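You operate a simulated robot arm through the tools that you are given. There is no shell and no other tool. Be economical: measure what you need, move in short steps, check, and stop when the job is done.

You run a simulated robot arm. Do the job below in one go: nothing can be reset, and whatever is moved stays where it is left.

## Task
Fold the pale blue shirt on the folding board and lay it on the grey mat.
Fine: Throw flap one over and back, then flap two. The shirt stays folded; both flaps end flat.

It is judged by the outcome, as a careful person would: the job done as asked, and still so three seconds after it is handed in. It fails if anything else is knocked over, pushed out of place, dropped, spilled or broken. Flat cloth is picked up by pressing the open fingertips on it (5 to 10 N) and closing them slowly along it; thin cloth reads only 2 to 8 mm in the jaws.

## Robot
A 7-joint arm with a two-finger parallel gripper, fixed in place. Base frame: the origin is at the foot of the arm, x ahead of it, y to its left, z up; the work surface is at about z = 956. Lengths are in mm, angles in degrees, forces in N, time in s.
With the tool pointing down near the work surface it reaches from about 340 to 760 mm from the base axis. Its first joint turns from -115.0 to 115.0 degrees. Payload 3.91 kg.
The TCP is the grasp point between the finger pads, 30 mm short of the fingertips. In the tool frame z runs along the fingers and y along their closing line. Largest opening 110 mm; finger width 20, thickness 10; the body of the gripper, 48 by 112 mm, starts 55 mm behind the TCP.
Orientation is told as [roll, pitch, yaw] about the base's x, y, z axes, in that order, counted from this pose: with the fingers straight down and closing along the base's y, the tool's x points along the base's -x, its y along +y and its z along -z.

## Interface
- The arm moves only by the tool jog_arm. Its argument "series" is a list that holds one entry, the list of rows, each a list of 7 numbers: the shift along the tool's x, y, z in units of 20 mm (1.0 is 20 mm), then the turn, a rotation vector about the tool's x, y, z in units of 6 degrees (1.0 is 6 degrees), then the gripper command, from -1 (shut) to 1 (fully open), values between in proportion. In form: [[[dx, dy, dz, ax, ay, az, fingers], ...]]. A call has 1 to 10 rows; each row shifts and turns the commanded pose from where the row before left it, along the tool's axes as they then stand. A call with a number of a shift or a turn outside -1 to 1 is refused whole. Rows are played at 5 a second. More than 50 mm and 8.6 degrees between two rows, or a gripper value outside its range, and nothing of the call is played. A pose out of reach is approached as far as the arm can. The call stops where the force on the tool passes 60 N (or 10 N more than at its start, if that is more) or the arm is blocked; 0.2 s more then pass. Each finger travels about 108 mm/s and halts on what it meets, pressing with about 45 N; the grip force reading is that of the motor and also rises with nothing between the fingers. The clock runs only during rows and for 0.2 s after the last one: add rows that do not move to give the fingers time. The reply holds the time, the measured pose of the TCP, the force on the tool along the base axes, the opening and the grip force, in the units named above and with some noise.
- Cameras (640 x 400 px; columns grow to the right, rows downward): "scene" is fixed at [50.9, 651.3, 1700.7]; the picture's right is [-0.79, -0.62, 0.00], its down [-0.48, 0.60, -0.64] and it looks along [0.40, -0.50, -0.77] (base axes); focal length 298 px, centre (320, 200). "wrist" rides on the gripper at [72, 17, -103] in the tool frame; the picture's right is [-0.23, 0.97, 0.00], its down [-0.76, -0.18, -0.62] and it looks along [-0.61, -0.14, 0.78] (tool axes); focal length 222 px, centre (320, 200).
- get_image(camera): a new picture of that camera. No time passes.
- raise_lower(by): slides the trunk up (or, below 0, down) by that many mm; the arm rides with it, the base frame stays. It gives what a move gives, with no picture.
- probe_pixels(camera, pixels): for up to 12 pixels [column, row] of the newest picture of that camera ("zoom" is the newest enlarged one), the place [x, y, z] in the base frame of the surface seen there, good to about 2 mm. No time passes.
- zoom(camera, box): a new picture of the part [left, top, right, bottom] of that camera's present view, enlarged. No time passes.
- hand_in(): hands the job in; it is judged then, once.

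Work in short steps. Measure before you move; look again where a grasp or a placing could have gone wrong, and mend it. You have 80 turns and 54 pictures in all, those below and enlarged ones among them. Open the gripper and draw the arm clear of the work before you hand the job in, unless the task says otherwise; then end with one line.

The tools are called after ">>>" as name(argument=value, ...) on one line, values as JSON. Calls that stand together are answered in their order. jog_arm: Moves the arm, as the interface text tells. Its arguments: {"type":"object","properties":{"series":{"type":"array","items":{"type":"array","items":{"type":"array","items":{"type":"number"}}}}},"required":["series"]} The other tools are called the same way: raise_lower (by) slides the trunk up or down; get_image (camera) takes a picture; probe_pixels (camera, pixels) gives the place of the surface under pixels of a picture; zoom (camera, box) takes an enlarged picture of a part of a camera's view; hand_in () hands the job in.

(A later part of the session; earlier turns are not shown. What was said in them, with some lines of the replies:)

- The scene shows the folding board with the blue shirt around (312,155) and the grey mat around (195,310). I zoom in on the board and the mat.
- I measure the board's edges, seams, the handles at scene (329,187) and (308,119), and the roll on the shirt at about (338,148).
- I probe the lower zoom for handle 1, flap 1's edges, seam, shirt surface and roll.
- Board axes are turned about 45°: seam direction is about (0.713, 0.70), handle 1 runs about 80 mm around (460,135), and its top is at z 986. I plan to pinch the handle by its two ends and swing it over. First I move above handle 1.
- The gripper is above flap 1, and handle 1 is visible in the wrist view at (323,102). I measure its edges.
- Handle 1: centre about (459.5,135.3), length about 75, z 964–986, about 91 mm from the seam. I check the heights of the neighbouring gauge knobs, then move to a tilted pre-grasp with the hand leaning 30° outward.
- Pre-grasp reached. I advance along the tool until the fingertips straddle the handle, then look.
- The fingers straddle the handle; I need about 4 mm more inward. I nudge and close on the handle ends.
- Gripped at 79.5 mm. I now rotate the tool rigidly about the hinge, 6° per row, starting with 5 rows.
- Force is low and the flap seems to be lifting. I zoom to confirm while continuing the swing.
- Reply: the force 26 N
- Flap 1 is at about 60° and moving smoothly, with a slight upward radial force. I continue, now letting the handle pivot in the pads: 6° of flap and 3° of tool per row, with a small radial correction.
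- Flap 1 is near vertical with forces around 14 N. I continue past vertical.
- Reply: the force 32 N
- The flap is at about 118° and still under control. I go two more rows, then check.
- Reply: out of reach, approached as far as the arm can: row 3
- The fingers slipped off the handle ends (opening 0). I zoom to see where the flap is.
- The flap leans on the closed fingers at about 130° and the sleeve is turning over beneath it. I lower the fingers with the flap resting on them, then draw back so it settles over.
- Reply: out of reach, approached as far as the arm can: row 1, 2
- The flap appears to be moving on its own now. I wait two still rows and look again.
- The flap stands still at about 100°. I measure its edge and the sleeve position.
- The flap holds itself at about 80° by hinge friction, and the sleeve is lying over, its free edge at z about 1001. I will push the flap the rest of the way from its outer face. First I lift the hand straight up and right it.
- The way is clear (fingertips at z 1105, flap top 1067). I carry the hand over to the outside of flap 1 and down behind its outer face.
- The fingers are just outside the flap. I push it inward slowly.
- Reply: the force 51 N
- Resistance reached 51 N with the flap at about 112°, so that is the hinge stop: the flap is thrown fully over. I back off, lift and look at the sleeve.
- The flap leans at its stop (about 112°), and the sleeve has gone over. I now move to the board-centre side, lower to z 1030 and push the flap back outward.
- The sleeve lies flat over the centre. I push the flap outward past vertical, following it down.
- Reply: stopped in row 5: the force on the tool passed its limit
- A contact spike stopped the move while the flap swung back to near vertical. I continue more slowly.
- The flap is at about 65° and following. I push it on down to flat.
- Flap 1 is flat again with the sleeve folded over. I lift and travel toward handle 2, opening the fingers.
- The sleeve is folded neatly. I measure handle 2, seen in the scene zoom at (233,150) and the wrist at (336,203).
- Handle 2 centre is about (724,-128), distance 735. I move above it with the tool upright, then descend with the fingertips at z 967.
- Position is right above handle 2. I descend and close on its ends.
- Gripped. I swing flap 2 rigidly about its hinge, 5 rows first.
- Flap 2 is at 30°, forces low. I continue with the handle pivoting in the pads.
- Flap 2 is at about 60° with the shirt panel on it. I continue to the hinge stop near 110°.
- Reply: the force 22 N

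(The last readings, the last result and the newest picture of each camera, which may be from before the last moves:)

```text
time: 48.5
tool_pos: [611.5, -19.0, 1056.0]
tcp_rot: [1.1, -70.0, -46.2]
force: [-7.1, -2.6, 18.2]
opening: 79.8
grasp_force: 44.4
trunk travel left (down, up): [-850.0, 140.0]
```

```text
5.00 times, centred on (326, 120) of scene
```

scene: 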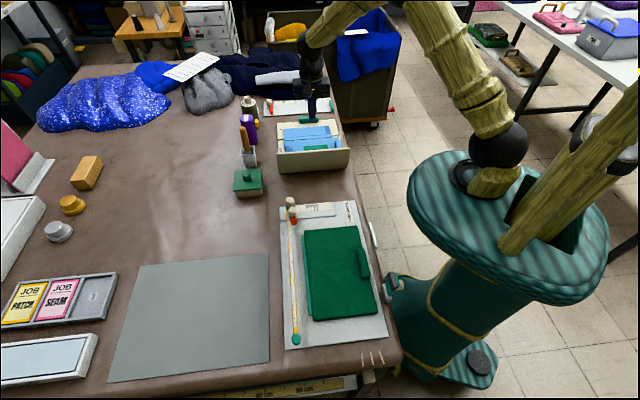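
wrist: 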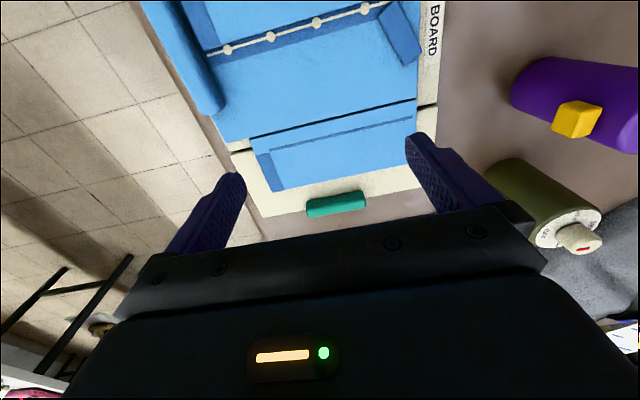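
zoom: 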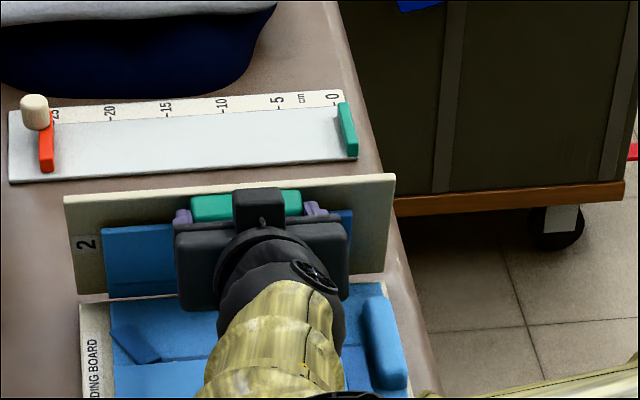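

Flap 2 is at about 108°. I look from the wrist to see whether the sleeve has gone over.

>>> get_image(camera="wrist")

```text
17 pictures are left
```

wrist: 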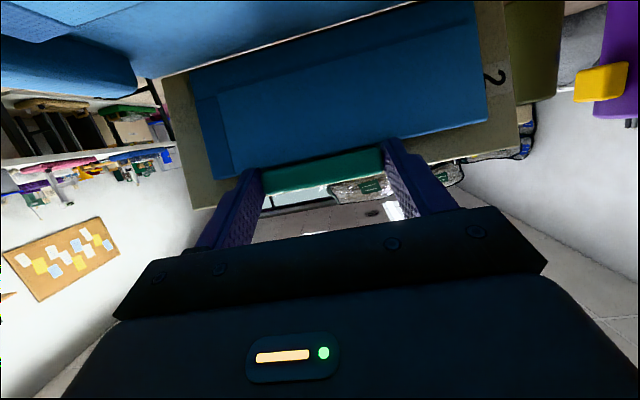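

The sleeve still lies against the flap at about 108°. I press a little further to the stop and hold there for a moment.

>>> jog_arm(series=[[[0.3, 0, -0.22, 0, -0.3, 0, -1], [0.2, 0, -0.15, 0, -0.2, 0, -1], [0, 0, 0, 0, 0, 0, -1], [0, 0, 0, 0, 0, 0, -1], [0, 0, 0, 0, 0, 0, -1]]])

>>> get_image(camera="wrist")

```text
time: 49.7
tool_pos: [606.7, -12.6, 1050.0]
tcp_rot: [2.1, -73.1, -47.2]
force: [-4.0, -4.8, 20.6]
opening: 79.4
grasp_force: 44.3
trunk travel left (down, up): [-850.0, 140.0]
```

```text
16 pictures are left
```

wrist: 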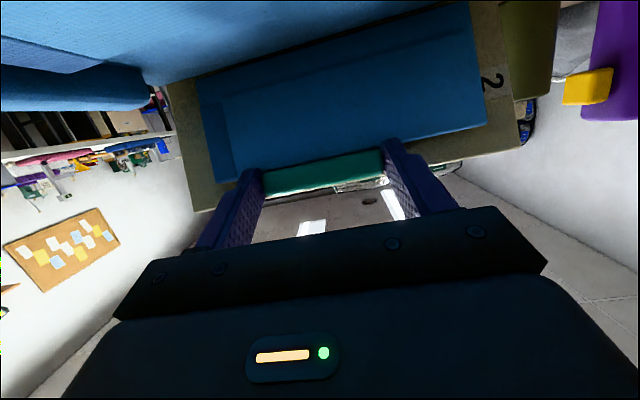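

Flap at about 115° and no hard stop felt yet. I push on in half steps without more tilt.

>>> jog_arm(series=[[[0.15, 0, -0.16, 0, 0.1, 0, -1], [0.15, 0, -0.16, 0, 0.1, 0, -1], [0.15, 0, -0.15, 0, 0.1, 0, -1], [0.15, 0, -0.15, 0, 0, 0, -1], [0, 0, 0, 0, 0, 0, -1], [0, 0, 0, 0, 0, 0, -1]]])

>>> get_image(camera="wrist")

```text
time: 51.1
tool_pos: [597.0, -3.5, 1042.4]
tcp_rot: [1.9, -71.3, -47.0]
force: [15.0, -22.9, 15.8]
opening: 79.6
grasp_force: 44.9
trunk travel left (down, up): [-850.0, 140.0]
```

```text
15 pictures are left
```

wrist: 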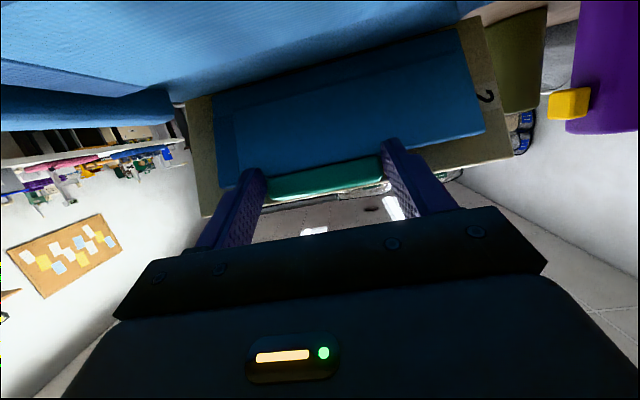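

Flap 2 is now at its stop (about 124°, 27 N), with the sleeve past vertical. I reverse, bringing the flap back with the handle while the sleeve should stay over.

>>> jog_arm(series=[[[-0.48, 0, 0.27, 0, 0.583, 0, -1], [-0.48, 0, 0.29, 0, 0.583, 0, -1], [-0.465, 0, 0.31, 0, 0.583, 0, -1], [-0.445, 0, 0.325, 0, 0.583, 0, -1], [-0.435, 0, 0.345, 0, 0.583, 0, -1], [-0.415, 0, 0.352, 0, 0.583, 0, -1], [-0.4, 0, 0.375, 0, 0.583, 0, -1], [-0.39, 0, 0.39, 0, 0.583, 0, -1]]])

>>> zoom(camera="scene", box=[262, 80, 390, 160])

```text
time: 52.9
tool_pos: [651.8, -58.1, 1072.2]
tcp_rot: [0.3, -43.0, -45.5]
force: [-15.9, 2.2, -20.0]
opening: 79.7
grasp_force: 45.4
trunk travel left (down, up): [-850.0, 140.0]
```

```text
5.00 times, centred on (326, 120) of scene
```

zoom: 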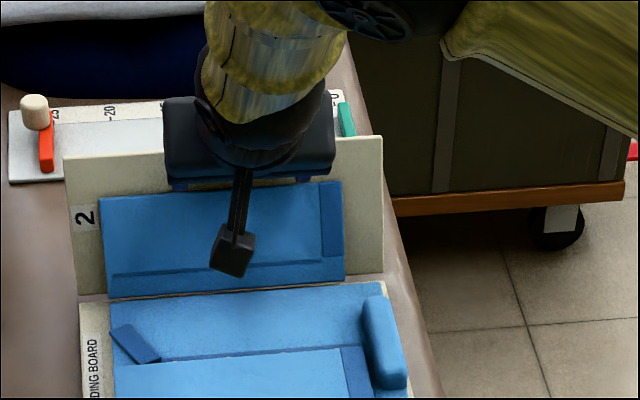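

The sleeve came back with the flap, so it needs a real throw rather than a creep. I take the flap back to about 50° and throw it up at twice the speed to the stop.

>>> jog_arm(series=[[[-0.37, 0, 0.405, 0, 0.583, 0, -1], [-0.35, 0, 0.41, 0, 0.583, 0, -1], [-0.33, 0, 0.425, 0, 0.583, 0, -1], [-0.315, 0, 0.445, 0, 0.583, 0, -1], [0.705, 0, -0.805, 0, -1, 0, -1], [0.78, 0, -0.735, 0, -1, 0, -1], [0.855, 0, -0.665, 0, -1, 0, -1], [0.925, 0, -0.58, 0, -1, 0, -1], [0.98, 0, -0.495, 0, -1, 0, -1], [1, 0, -0.395, 0, -1, 0, -1]]])

>>> get_image(camera="wrist")

```text
time: 55.1
tool_pos: [595.5, -1.8, 1046.6]
tcp_rot: [1.5, -65.4, -46.5]
force: [2.8, -7.3, 24.4]
opening: 79.3
grasp_force: 44.5
trunk travel left (down, up): [-850.0, 140.0]
```

```text
13 pictures are left
```

wrist: 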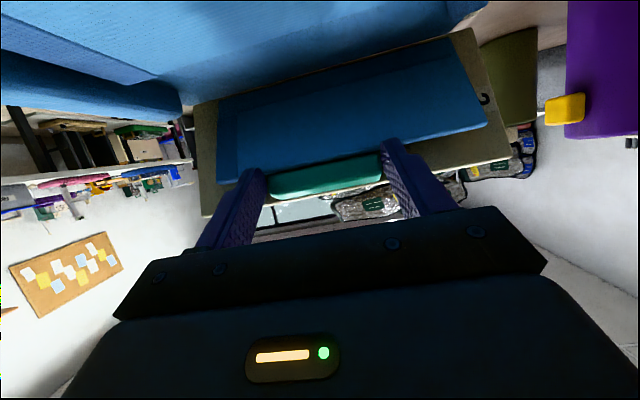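

The sleeve is still against the flap, and my grip may be holding it just short of the stop. I pull about 14 mm further along the arc so the flap meets its stop firmly.

>>> jog_arm(series=[[[0.35, 0, -0.15, 0, 0, 0, -1], [0.35, 0, -0.15, 0, 0, 0, -1], [0, 0, 0, 0, 0, 0, -1], [0, 0, 0, 0, 0, 0, -1]]])

>>> zoom(camera="scene", box=[262, 80, 390, 160])

```text
time: 56.1
tool_pos: [588.7, 7.2, 1032.5]
tcp_rot: [0.9, -65.1, -46.0]
force: [0.9, 0.8, 0.0]
opening: 0.0
grasp_force: 38.2
trunk travel left (down, up): [-850.0, 140.0]
```

```text
5.00 times, centred on (326, 120) of scene
```

zoom: 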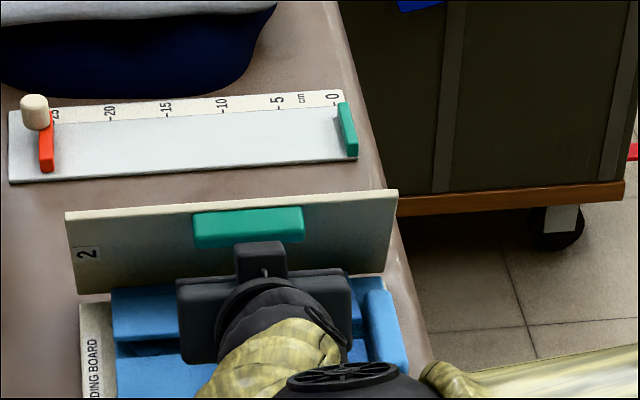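

The slip jolted it at the stop and the sleeve went over: flap 2 shows bare board and handle. I draw the hand back along the tool, lift and right it.

>>> jog_arm(series=[[[0, 0, -1, 0, 0, 0, -1], [0, 0, -1, 0, 0, 0, -1], [0, 0, -1, 0, 0, 0, -1], [-0.91, 0, -0.42, 0, 0, 0, -1], [-0.91, 0, -0.42, 0, 0, 0, -1], [-0.91, 0, -0.42, 0, 0, 0, -1], [0, 0, 0, 0, 1, 0, -1], [0, 0, 0, 0, 1, 0, -1], [0, 0, 0, 0, 1, 0, -1], [0, 0, 0, 0, 1, 0, -1]]])

>>> jog_arm(series=[[[0, 0, 0, 0, 1, 0, -1], [0, 0, 0, 0, 1, 0, -1], [0, 0, 0, 0, 1, 0, -1], [0, 0, 0, 0, 1, 0, -1], [0, 0, 0, 0, 1, 0, -1], [0, 0, 0, 0, 1, 0, -1], [0, 0, 0, 0, 0.84, 0, -1], [0, 0, 0, 0, 0, 0, -1]]])

>>> get_image(camera="scene")

```text
time: 58.3
tool_pos: [550.3, 45.3, 1119.1]
tcp_rot: [0.4, -41.1, -45.5]
force: [0.8, 0.4, 0.1]
opening: 0.0
grasp_force: 38.1
trunk travel left (down, up): [-850.0, 140.0]
```

```text
time: 60.1
tool_pos: [550.5, 46.7, 1118.7]
tcp_rot: [0.4, 0.0, -45.1]
force: [-1.2, -0.3, -0.9]
opening: 0.0
grasp_force: 37.7
trunk travel left (down, up): [-850.0, 140.0]
```

```text
11 pictures are left
```

scene: 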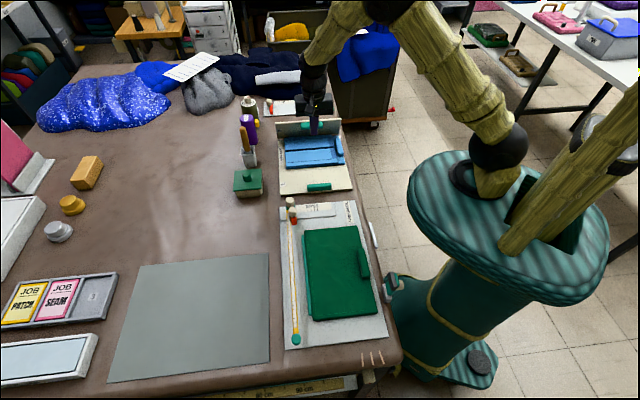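

Both panels look folded over the centre. I lower the closed fingers on the centre side and push flap 2 back outward slowly.

>>> jog_arm(series=[[[0, 0, 1, 0, 0, 0, -1], [0, 0, 1, 0, 0, 0, -1], [0, 0, 0.9, 0, 0, 0, -1], [-1, 0, 0, 0, 0, 0, -1], [-1, 0, 0, 0, 0, 0, -1], [-0.6, 0, 0, 0, 0, 0, -1], [-0.35, 0, 0, 0, 0, 0, -1], [-0.35, 0, 0, 0, 0, 0, -1], [-0.35, 0, 0, 0, 0, 0, -1], [-0.35, 0, 0, 0, 0, 0, -1]]])

>>> jog_arm(series=[[[-0.35, 0, 0, 0, 0, 0, -1], [-0.35, 0, 0, 0, 0, 0, -1], [-0.35, 0, 0, 0, 0, 0, -1], [-0.35, 0, 0, 0, 0, 0, -1], [-0.35, 0, 0, 0, 0, 0, -1], [-0.35, 0, 0, 0, 0, 0, -1], [-0.35, 0, 0, 0, 0, 0, -1], [-0.35, 0, 0, 0, 0, 0, -1], [-0.35, 0, 0, 0, 0, 0, -1], [-0.35, 0, 0, 0, 0, 0, -1]]])

```text
time: 62.3
tool_pos: [607.8, -11.6, 1061.5]
tcp_rot: [0.4, -0.3, -45.1]
force: [0.9, -0.4, -0.2]
opening: 0.0
grasp_force: 38.1
trunk travel left (down, up): [-850.0, 140.0]
```

```text
time: 64.5
tool_pos: [656.2, -60.8, 1060.6]
tcp_rot: [0.6, -0.2, -45.2]
force: [-0.7, -0.6, -0.4]
opening: 0.0
grasp_force: 37.9
trunk travel left (down, up): [-850.0, 140.0]
```

The hand is now over the hinge line. I follow the flap down to flat.

>>> jog_arm(series=[[[-0.44, 0, 0.26, 0, 0, 0, -1], [-0.44, 0, 0.26, 0, 0, 0, -1], [-0.44, 0, 0.26, 0, 0, 0, -1], [-0.44, 0, 0.26, 0, 0, 0, -1], [-0.25, 0, 0.35, 0, 0, 0, -1], [-0.25, 0, 0.35, 0, 0, 0, -1], [-0.25, 0, 0.35, 0, 0, 0, -1], [-0.25, 0, 0.35, 0, 0, 0, -1], [-0.25, 0, 0.35, 0, 0, 0, -1], [-0.25, 0, 0.25, 0, 0, 0, -1]]])

>>> jog_arm(series=[[[0.3, 0, -1, 0, 0, 0, -1], [0, 0, -1, 0, 0, 0, -1], [0, 0, -1, 0, 0, 0, -1], [0, 0, -1, 0, 0, 0, -1], [0, 0, -1, 0, 0, 0, -1], [1, 0, 0, 0, 0, 0, -1], [1, 0, 0, 0, 0, 0, -1], [1, 0, 0, 0, 0, 0, -1], [1, 0, 0, 0, 0, 0, 1], [1, 0, 0, 0, 0, 0, 1]]])

>>> zoom(camera="scene", box=[246, 100, 374, 200])

```text
time: 66.7
tool_pos: [702.0, -107.2, 1000.6]
tcp_rot: [0.4, -0.1, -45.1]
force: [0.3, 0.9, 0.1]
opening: 0.2
grasp_force: 37.4
trunk travel left (down, up): [-850.0, 140.0]
```

```text
time: 68.9
tool_pos: [627.2, -30.1, 1100.9]
tcp_rot: [0.5, -0.3, -45.0]
force: [-0.3, -0.1, 0.3]
opening: 110.1
grasp_force: 0.1
trunk travel left (down, up): [-850.0, 140.0]
```

```text
4.00 times, centred on (310, 150) of scene
```

zoom: 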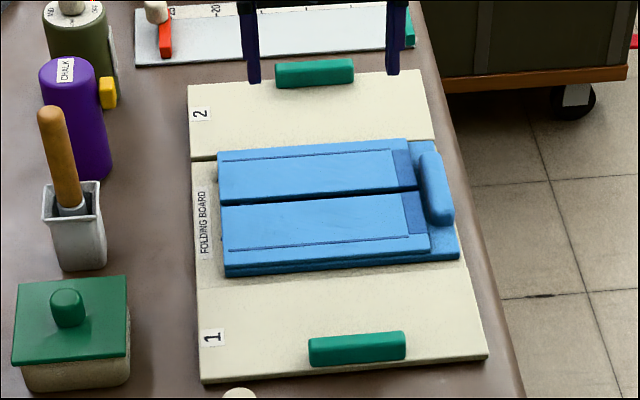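

Both flaps are flat and the shirt is folded. The hem roll at zoom (436,188) is a natural grip for lifting. I measure it and the shirt's corners.

>>> probe_pixels(camera="zoom", pixels=[[428, 156], [444, 212], [436, 185], [424, 185], [449, 195], [452, 222], [222, 155], [227, 272], [456, 256], [412, 144], [320, 180], [445, 240]])

>>> get_image(camera="wrist")

```text
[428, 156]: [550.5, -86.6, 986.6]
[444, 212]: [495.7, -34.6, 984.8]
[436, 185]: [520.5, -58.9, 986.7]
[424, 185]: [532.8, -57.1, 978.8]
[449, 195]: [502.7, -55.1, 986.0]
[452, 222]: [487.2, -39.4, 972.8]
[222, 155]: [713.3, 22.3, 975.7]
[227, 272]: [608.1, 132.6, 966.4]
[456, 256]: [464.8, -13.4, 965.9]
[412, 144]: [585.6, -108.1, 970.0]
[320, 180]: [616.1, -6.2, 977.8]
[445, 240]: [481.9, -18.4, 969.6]
```

```text
9 pictures are left
```

wrist: 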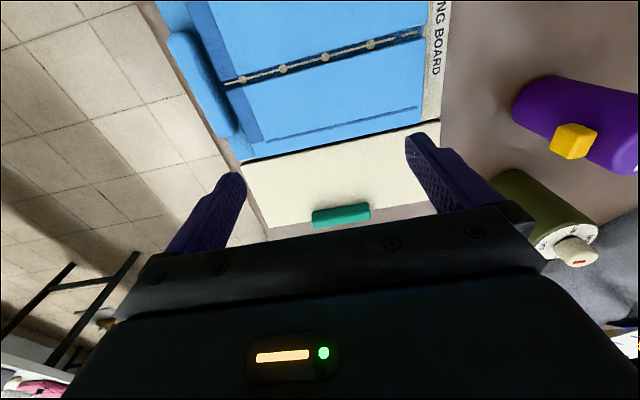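

The roll is centred at about (520,-58), 20 mm wide across the seam direction, top z 986.5; the sleeves beside it top out at z 978. I move above it with the fingers 50 mm apart.

>>> jog_arm(series=[[[0.56, -0.95, 0.4, 0, 0, 0, 1], [0.56, -0.95, 0.4, 0, 0, 0, 0.5], [0.56, -0.95, 0.4, 0, 0, 0, 0], [0.56, -0.95, 0.4, 0, 0, 0, -0.1], [0.56, -0.95, 0.4, 0, 0, 0, -0.1], [0, 0, 1, 0, 0, 0, -0.1], [0, 0, 0, 0, 0, 0, -0.1]]])

>>> zoom(camera="wrist", box=[200, 60, 440, 210])

```text
time: 70.5
tool_pos: [520.5, -59.0, 1041.4]
tcp_rot: [0.5, -0.2, -45.2]
force: [-0.8, -0.2, 0.7]
opening: 49.5
grasp_force: 0.0
trunk travel left (down, up): [-850.0, 140.0]
```

```text
2.67 times, centred on (320, 135) of wrist
```

zoom: 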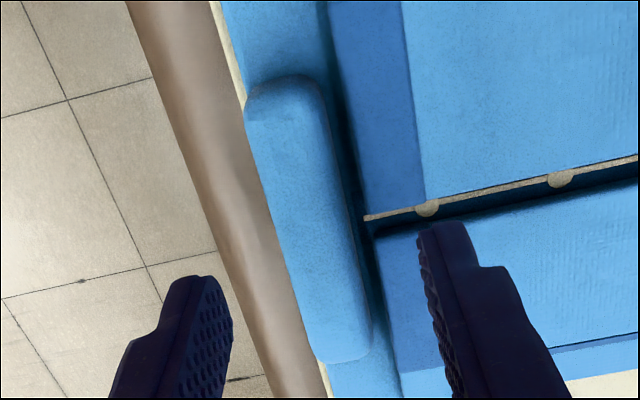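

There is a gap between the roll and the cuffs near zoom (355,200). I measure its width.

>>> probe_pixels(camera="zoom", pixels=[[260, 160], [335, 150], [340, 155], [350, 160], [358, 160], [366, 160], [375, 160], [310, 340], [360, 320], [282, 85], [300, 220], [250, 100]])

```text
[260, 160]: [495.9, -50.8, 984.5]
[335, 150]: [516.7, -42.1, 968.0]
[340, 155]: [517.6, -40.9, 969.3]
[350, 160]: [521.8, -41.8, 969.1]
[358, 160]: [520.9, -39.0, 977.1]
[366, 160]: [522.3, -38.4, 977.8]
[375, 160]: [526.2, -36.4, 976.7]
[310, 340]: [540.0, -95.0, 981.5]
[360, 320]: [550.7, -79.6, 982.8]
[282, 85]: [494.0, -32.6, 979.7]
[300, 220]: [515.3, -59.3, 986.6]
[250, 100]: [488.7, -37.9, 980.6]
```

The gap is only about 6 mm, so the inner fingertip will rest on the cuffs. I descend to light contact.

>>> jog_arm(series=[[[0, 0, 0.6, 0, 0, 0, -0.1], [0, 0, 0.5, 0, 0, 0, -0.1], [0, 0, 0.4, 0, 0, 0, -0.1], [0, 0, 0.2, 0, 0, 0, -0.1], [0, 0, 0, 0, 0, 0, -0.1]]])

```text
time: 71.7
tool_pos: [522.4, -59.5, 1006.0]
tcp_rot: [0.5, -0.2, -45.0]
force: [-0.3, 0.1, 0.7]
opening: 49.4
grasp_force: 0.1
trunk travel left (down, up): [-850.0, 140.0]
```

No contact yet at tip z 976. I go 2 mm lower and close slowly along the cloth.

>>> jog_arm(series=[[[0, 0, 0.1, 0, 0, 0, -0.1], [0, 0, 0, 0, 0, 0, -0.2], [0, 0, 0, 0, 0, 0, -0.3], [0, 0, 0, 0, 0, 0, -0.4], [0, 0, 0, 0, 0, 0, -0.5], [0, 0, 0, 0, 0, 0, -0.6], [0, 0, 0, 0, 0, 0, -0.8], [0, 0, 0, 0, 0, 0, -1], [0, 0, 0, 0, 0, 0, -1]]])

>>> zoom(camera="wrist", box=[200, 60, 440, 210])

```text
time: 73.7
tool_pos: [520.4, -60.8, 1006.7]
tcp_rot: [0.5, -0.3, -45.2]
force: [-5.4, -9.1, 32.7]
opening: 21.1
grasp_force: 45.2
trunk travel left (down, up): [-850.0, 140.0]
```

```text
2.67 times, centred on (320, 135) of wrist
```

zoom: 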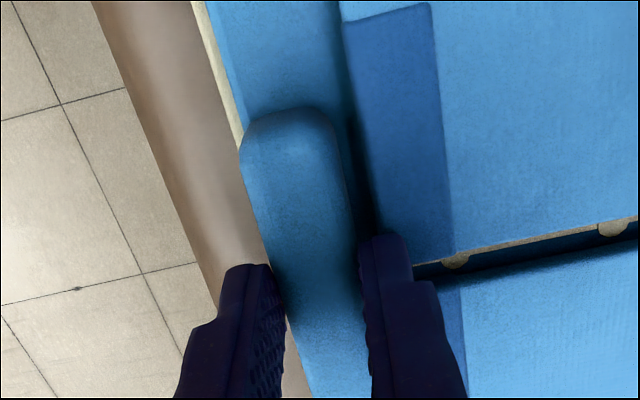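

The roll is gripped at 21 mm. I lift gently by about 50 mm and look.

>>> jog_arm(series=[[[0, 0, -0.3, 0, 0, 0, -1], [0, 0, -0.4, 0, 0, 0, -1], [0, 0, -0.4, 0, 0, 0, -1], [0, 0, -0.5, 0, 0, 0, -1], [0, 0, -0.5, 0, 0, 0, -1], [0, 0, -0.5, 0, 0, 0, -1], [0, 0, 0, 0, 0, 0, -1]]])

>>> get_image(camera="scene")

```text
time: 75.3
tool_pos: [520.8, -59.8, 1055.3]
tcp_rot: [0.4, -0.1, -45.1]
force: [0.2, 0.1, -1.2]
opening: 20.9
grasp_force: 45.8
trunk travel left (down, up): [-850.0, 140.0]
```

```text
6 pictures are left
```

scene: 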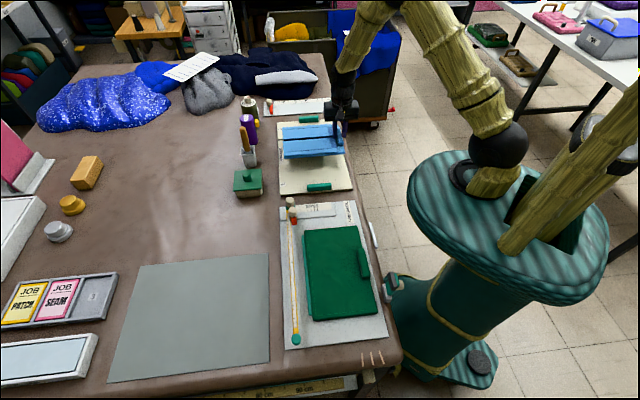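

The shirt lifts level and stays folded. I raise it another 100 mm and then carry it toward the mat, where the target grip point is about (377,564).

>>> jog_arm(series=[[[0, 0, -0.5, 0, 0, 0, -1], [0, 0, -0.8, 0, 0, 0, -1], [0, 0, -1, 0, 0, 0, -1], [0, 0, -1, 0, 0, 0, -1], [0, 0, -1, 0, 0, 0, -1], [0, 0, -0.7, 0, 0, 0, -1], [0.4, 0.25, 0, 0, 0, 0, -1], [0.7, 0.45, 0, 0, 0, 0, -1], [0.97, 0.607, 0, 0, 0, 0, -1], [0.97, 0.607, 0, 0, 0, 0, -1]]])

>>> jog_arm(series=[[[0.97, 0.607, 0, 0, 0, 0, -1], [0.97, 0.607, 0, 0, 0, 0, -1], [0.97, 0.607, 0, 0, 0, 0, -1], [0.97, 0.607, 0, 0, 0, 0, -1], [0.97, 0.607, 0, 0, 0, 0, -1], [0.97, 0.607, 0, 0, 0, 0, -1], [0.97, 0.607, 0, 0, 0, 0, -1], [0.97, 0.607, 0, 0, 0, 0, -1], [0.97, 0.607, 0, 0, 0, 0, -1], [0.97, 0.607, 0, 0, 0, 0, -1]]])

>>> get_image(camera="scene")

```text
time: 77.5
tool_pos: [505.4, 11.6, 1155.9]
tcp_rot: [0.4, -0.1, -45.1]
force: [0.4, 0.0, -2.0]
opening: 21.1
grasp_force: 44.9
trunk travel left (down, up): [-850.0, 140.0]
```

```text
time: 79.7
tool_pos: [452.6, 233.8, 1156.3]
tcp_rot: [0.4, -0.2, -45.1]
force: [0.6, -0.2, -2.1]
opening: 21.4
grasp_force: 45.4
trunk travel left (down, up): [-850.0, 140.0]
```

```text
5 pictures are left
```

scene: 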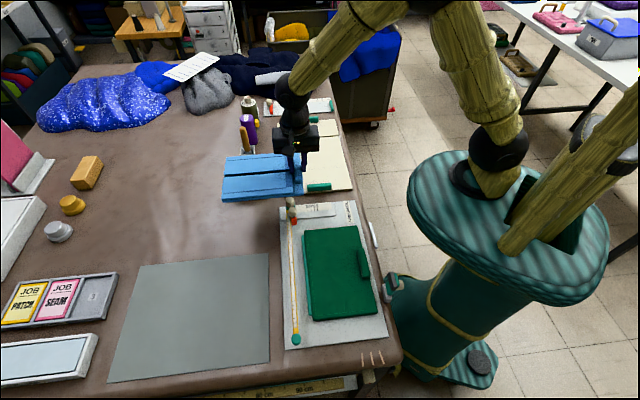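

The shirt is level and clear of everything. I continue the rest of the way.

>>> jog_arm(series=[[[0.957, 0.6, 0, 0, 0, 0, -1], [0.957, 0.6, 0, 0, 0, 0, -1], [0.957, 0.6, 0, 0, 0, 0, -1], [0.957, 0.6, 0, 0, 0, 0, -1], [0.957, 0.6, 0, 0, 0, 0, -1], [0.957, 0.6, 0, 0, 0, 0, -1], [0.957, 0.6, 0, 0, 0, 0, -1], [0.957, 0.6, 0, 0, 0, 0, -1], [0.957, 0.6, 0, 0, 0, 0, -1], [0.957, 0.6, 0, 0, 0, 0, -1]]])

>>> jog_arm(series=[[[0.957, 0.6, 0, 0, 0, 0, -1], [0.957, 0.6, 0, 0, 0, 0, -1], [0.957, 0.6, 0, 0, 0, 0, -1], [0.957, 0.6, 0, 0, 0, 0, -1], [0.5, 0.3, 0, 0, 0, 0, -1], [0.2, 0.1, 0, 0, 0, 0, -1], [0, 0, 1, 0, 0, 0, -1], [0, 0, 1, 0, 0, 0, -1], [0, 0, 1, 0, 0, 0, -1], [0, 0, 0, 0, 0, 0, -1]]])

>>> get_image(camera="scene")

```text
time: 81.9
tool_pos: [403.3, 454.1, 1156.8]
tcp_rot: [0.4, -0.1, -45.1]
force: [0.5, 0.1, -1.8]
opening: 20.9
grasp_force: 45.2
trunk travel left (down, up): [-850.0, 140.0]
```

```text
time: 84.1
tool_pos: [380.3, 556.4, 1096.5]
tcp_rot: [0.4, -0.2, -45.1]
force: [-0.2, -0.1, -1.0]
opening: 21.4
grasp_force: 45.5
trunk travel left (down, up): [-850.0, 140.0]
```

```text
4 pictures are left
```

scene: 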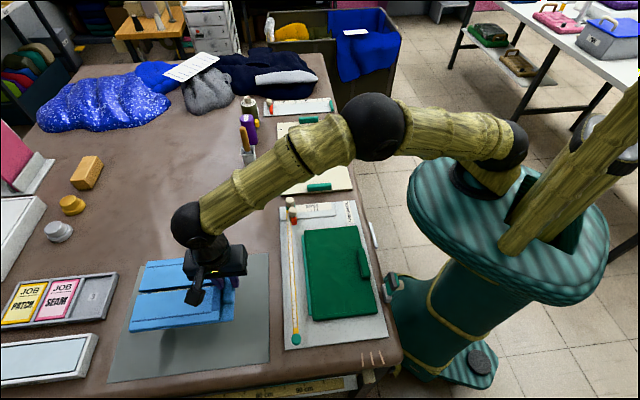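

Shirt is over the mat, at about z 1060. I probe its visible corners at (150,264), (133,326) and (228,318) to place it accurately.

>>> probe_pixels(camera="scene", pixels=[[150, 264], [134, 325], [228, 314], [170, 300], [154, 266], [266, 257], [112, 379], [267, 359]])

```text
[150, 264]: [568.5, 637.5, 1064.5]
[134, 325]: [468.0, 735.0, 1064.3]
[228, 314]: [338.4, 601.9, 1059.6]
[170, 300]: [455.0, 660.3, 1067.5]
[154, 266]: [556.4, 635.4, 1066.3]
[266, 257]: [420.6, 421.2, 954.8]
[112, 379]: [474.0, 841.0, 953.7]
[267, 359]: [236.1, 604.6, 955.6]
```

The shirt centre is about (453,620) and the mat centre (446,628). I shift 10 mm and lower to the mat.

>>> jog_arm(series=[[[0.5, 0, 0.5, 0, 0, 0, -1], [0, 0, 1, 0, 0, 0, -1], [0, 0, 1, 0, 0, 0, -1], [0, 0, 1, 0, 0, 0, -1], [0, 0, 0.6, 0, 0, 0, -1], [0, 0, 0.4, 0, 0, 0, -1], [0, 0, 0.3, 0, 0, 0, -1], [0, 0, 0, 0, 0, 0, -1]]])

```text
time: 85.9
tool_pos: [374.0, 564.9, 1001.5]
tcp_rot: [0.7, -0.2, -45.1]
force: [1.4, 1.9, 4.5]
opening: 21.4
grasp_force: 45.0
trunk travel left (down, up): [-850.0, 140.0]
```

Contact begins (4.5 N). I lower another 2 mm, then open the fingers gently and wait.

>>> jog_arm(series=[[[0, 0, 0.1, 0, 0, 0, -1], [0, 0, 0, 0, 0, 0, -0.6], [0, 0, 0, 0, 0, 0, -0.5], [0, 0, 0, 0, 0, 0, -0.4], [0, 0, 0, 0, 0, 0, -0.3], [0, 0, -0.2, 0, 0, 0, -0.3], [0, 0, -0.5, 0, 0, 0, -0.3], [0, 0, -1, 0, 0, 0, -0.3], [0, 0, -1, 0, 0, 0, -0.3], [0, 0, -1, 0, 0, 0, -0.3]]])

>>> jog_arm(series=[[[-1, -0.6, -1, 0, 0, 0, -0.3], [-1, -0.6, -1, 0, 0, 0, -0.3], [-1, -0.6, -1, 0, 0, 0, 0], [-1, -0.6, -1, 0, 0, 0, 0.5], [-1, -0.6, 0, 0, 0, 0, 1], [-1, -0.6, 0, 0, 0, 0, 1], [-1, -0.6, 0, 0, 0, 0, 1], [-1, -0.6, 0, 0, 0, 0, 1], [-1, -0.6, 0, 0, 0, 0, 1], [-1, -0.6, 0, 0, 0, 0, 1]]])

>>> get_image(camera="scene")

```text
time: 88.1
tool_pos: [371.4, 564.5, 1072.8]
tcp_rot: [0.4, -0.3, -45.1]
force: [0.7, -0.2, 0.2]
opening: 38.3
grasp_force: 0.1
trunk travel left (down, up): [-850.0, 140.0]
```

```text
time: 90.3
tool_pos: [428.2, 336.3, 1153.3]
tcp_rot: [0.5, -0.2, -45.1]
force: [0.8, 1.0, 0.3]
opening: 110.0
grasp_force: 0.2
trunk travel left (down, up): [-850.0, 140.0]
```

```text
3 pictures are left
```

scene: 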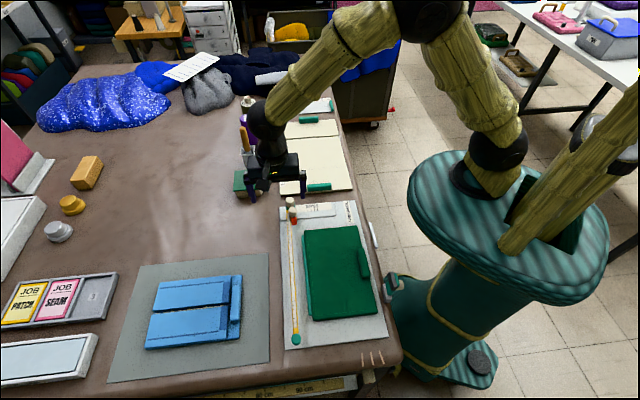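

The folded shirt lies fully on the mat. I check once more, close up, that both the shirt and the board flaps are flat.

>>> zoom(camera="scene", box=[90, 100, 410, 390])

```text
1.38 times, centred on (250, 245) of scene
```

zoom: 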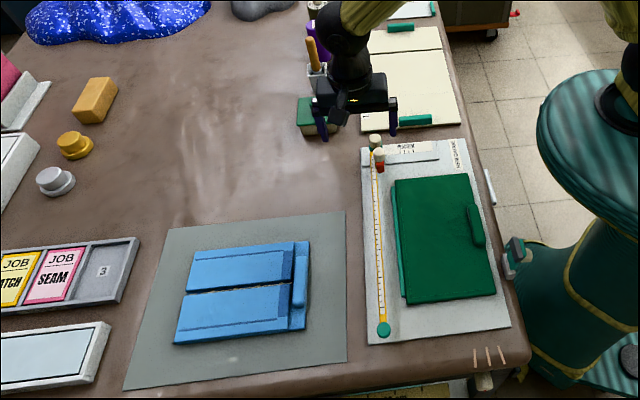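

The shirt is folded on the mat, both flaps are flat, nothing else has moved, and the arm is clear with the gripper open. I hand in.

>>> hand_in()

```text
The job is handed in.
```

The pale blue shirt is folded and lying on the grey mat, both board flaps are flat again, and I handed the job in with the gripper open and the arm clear.
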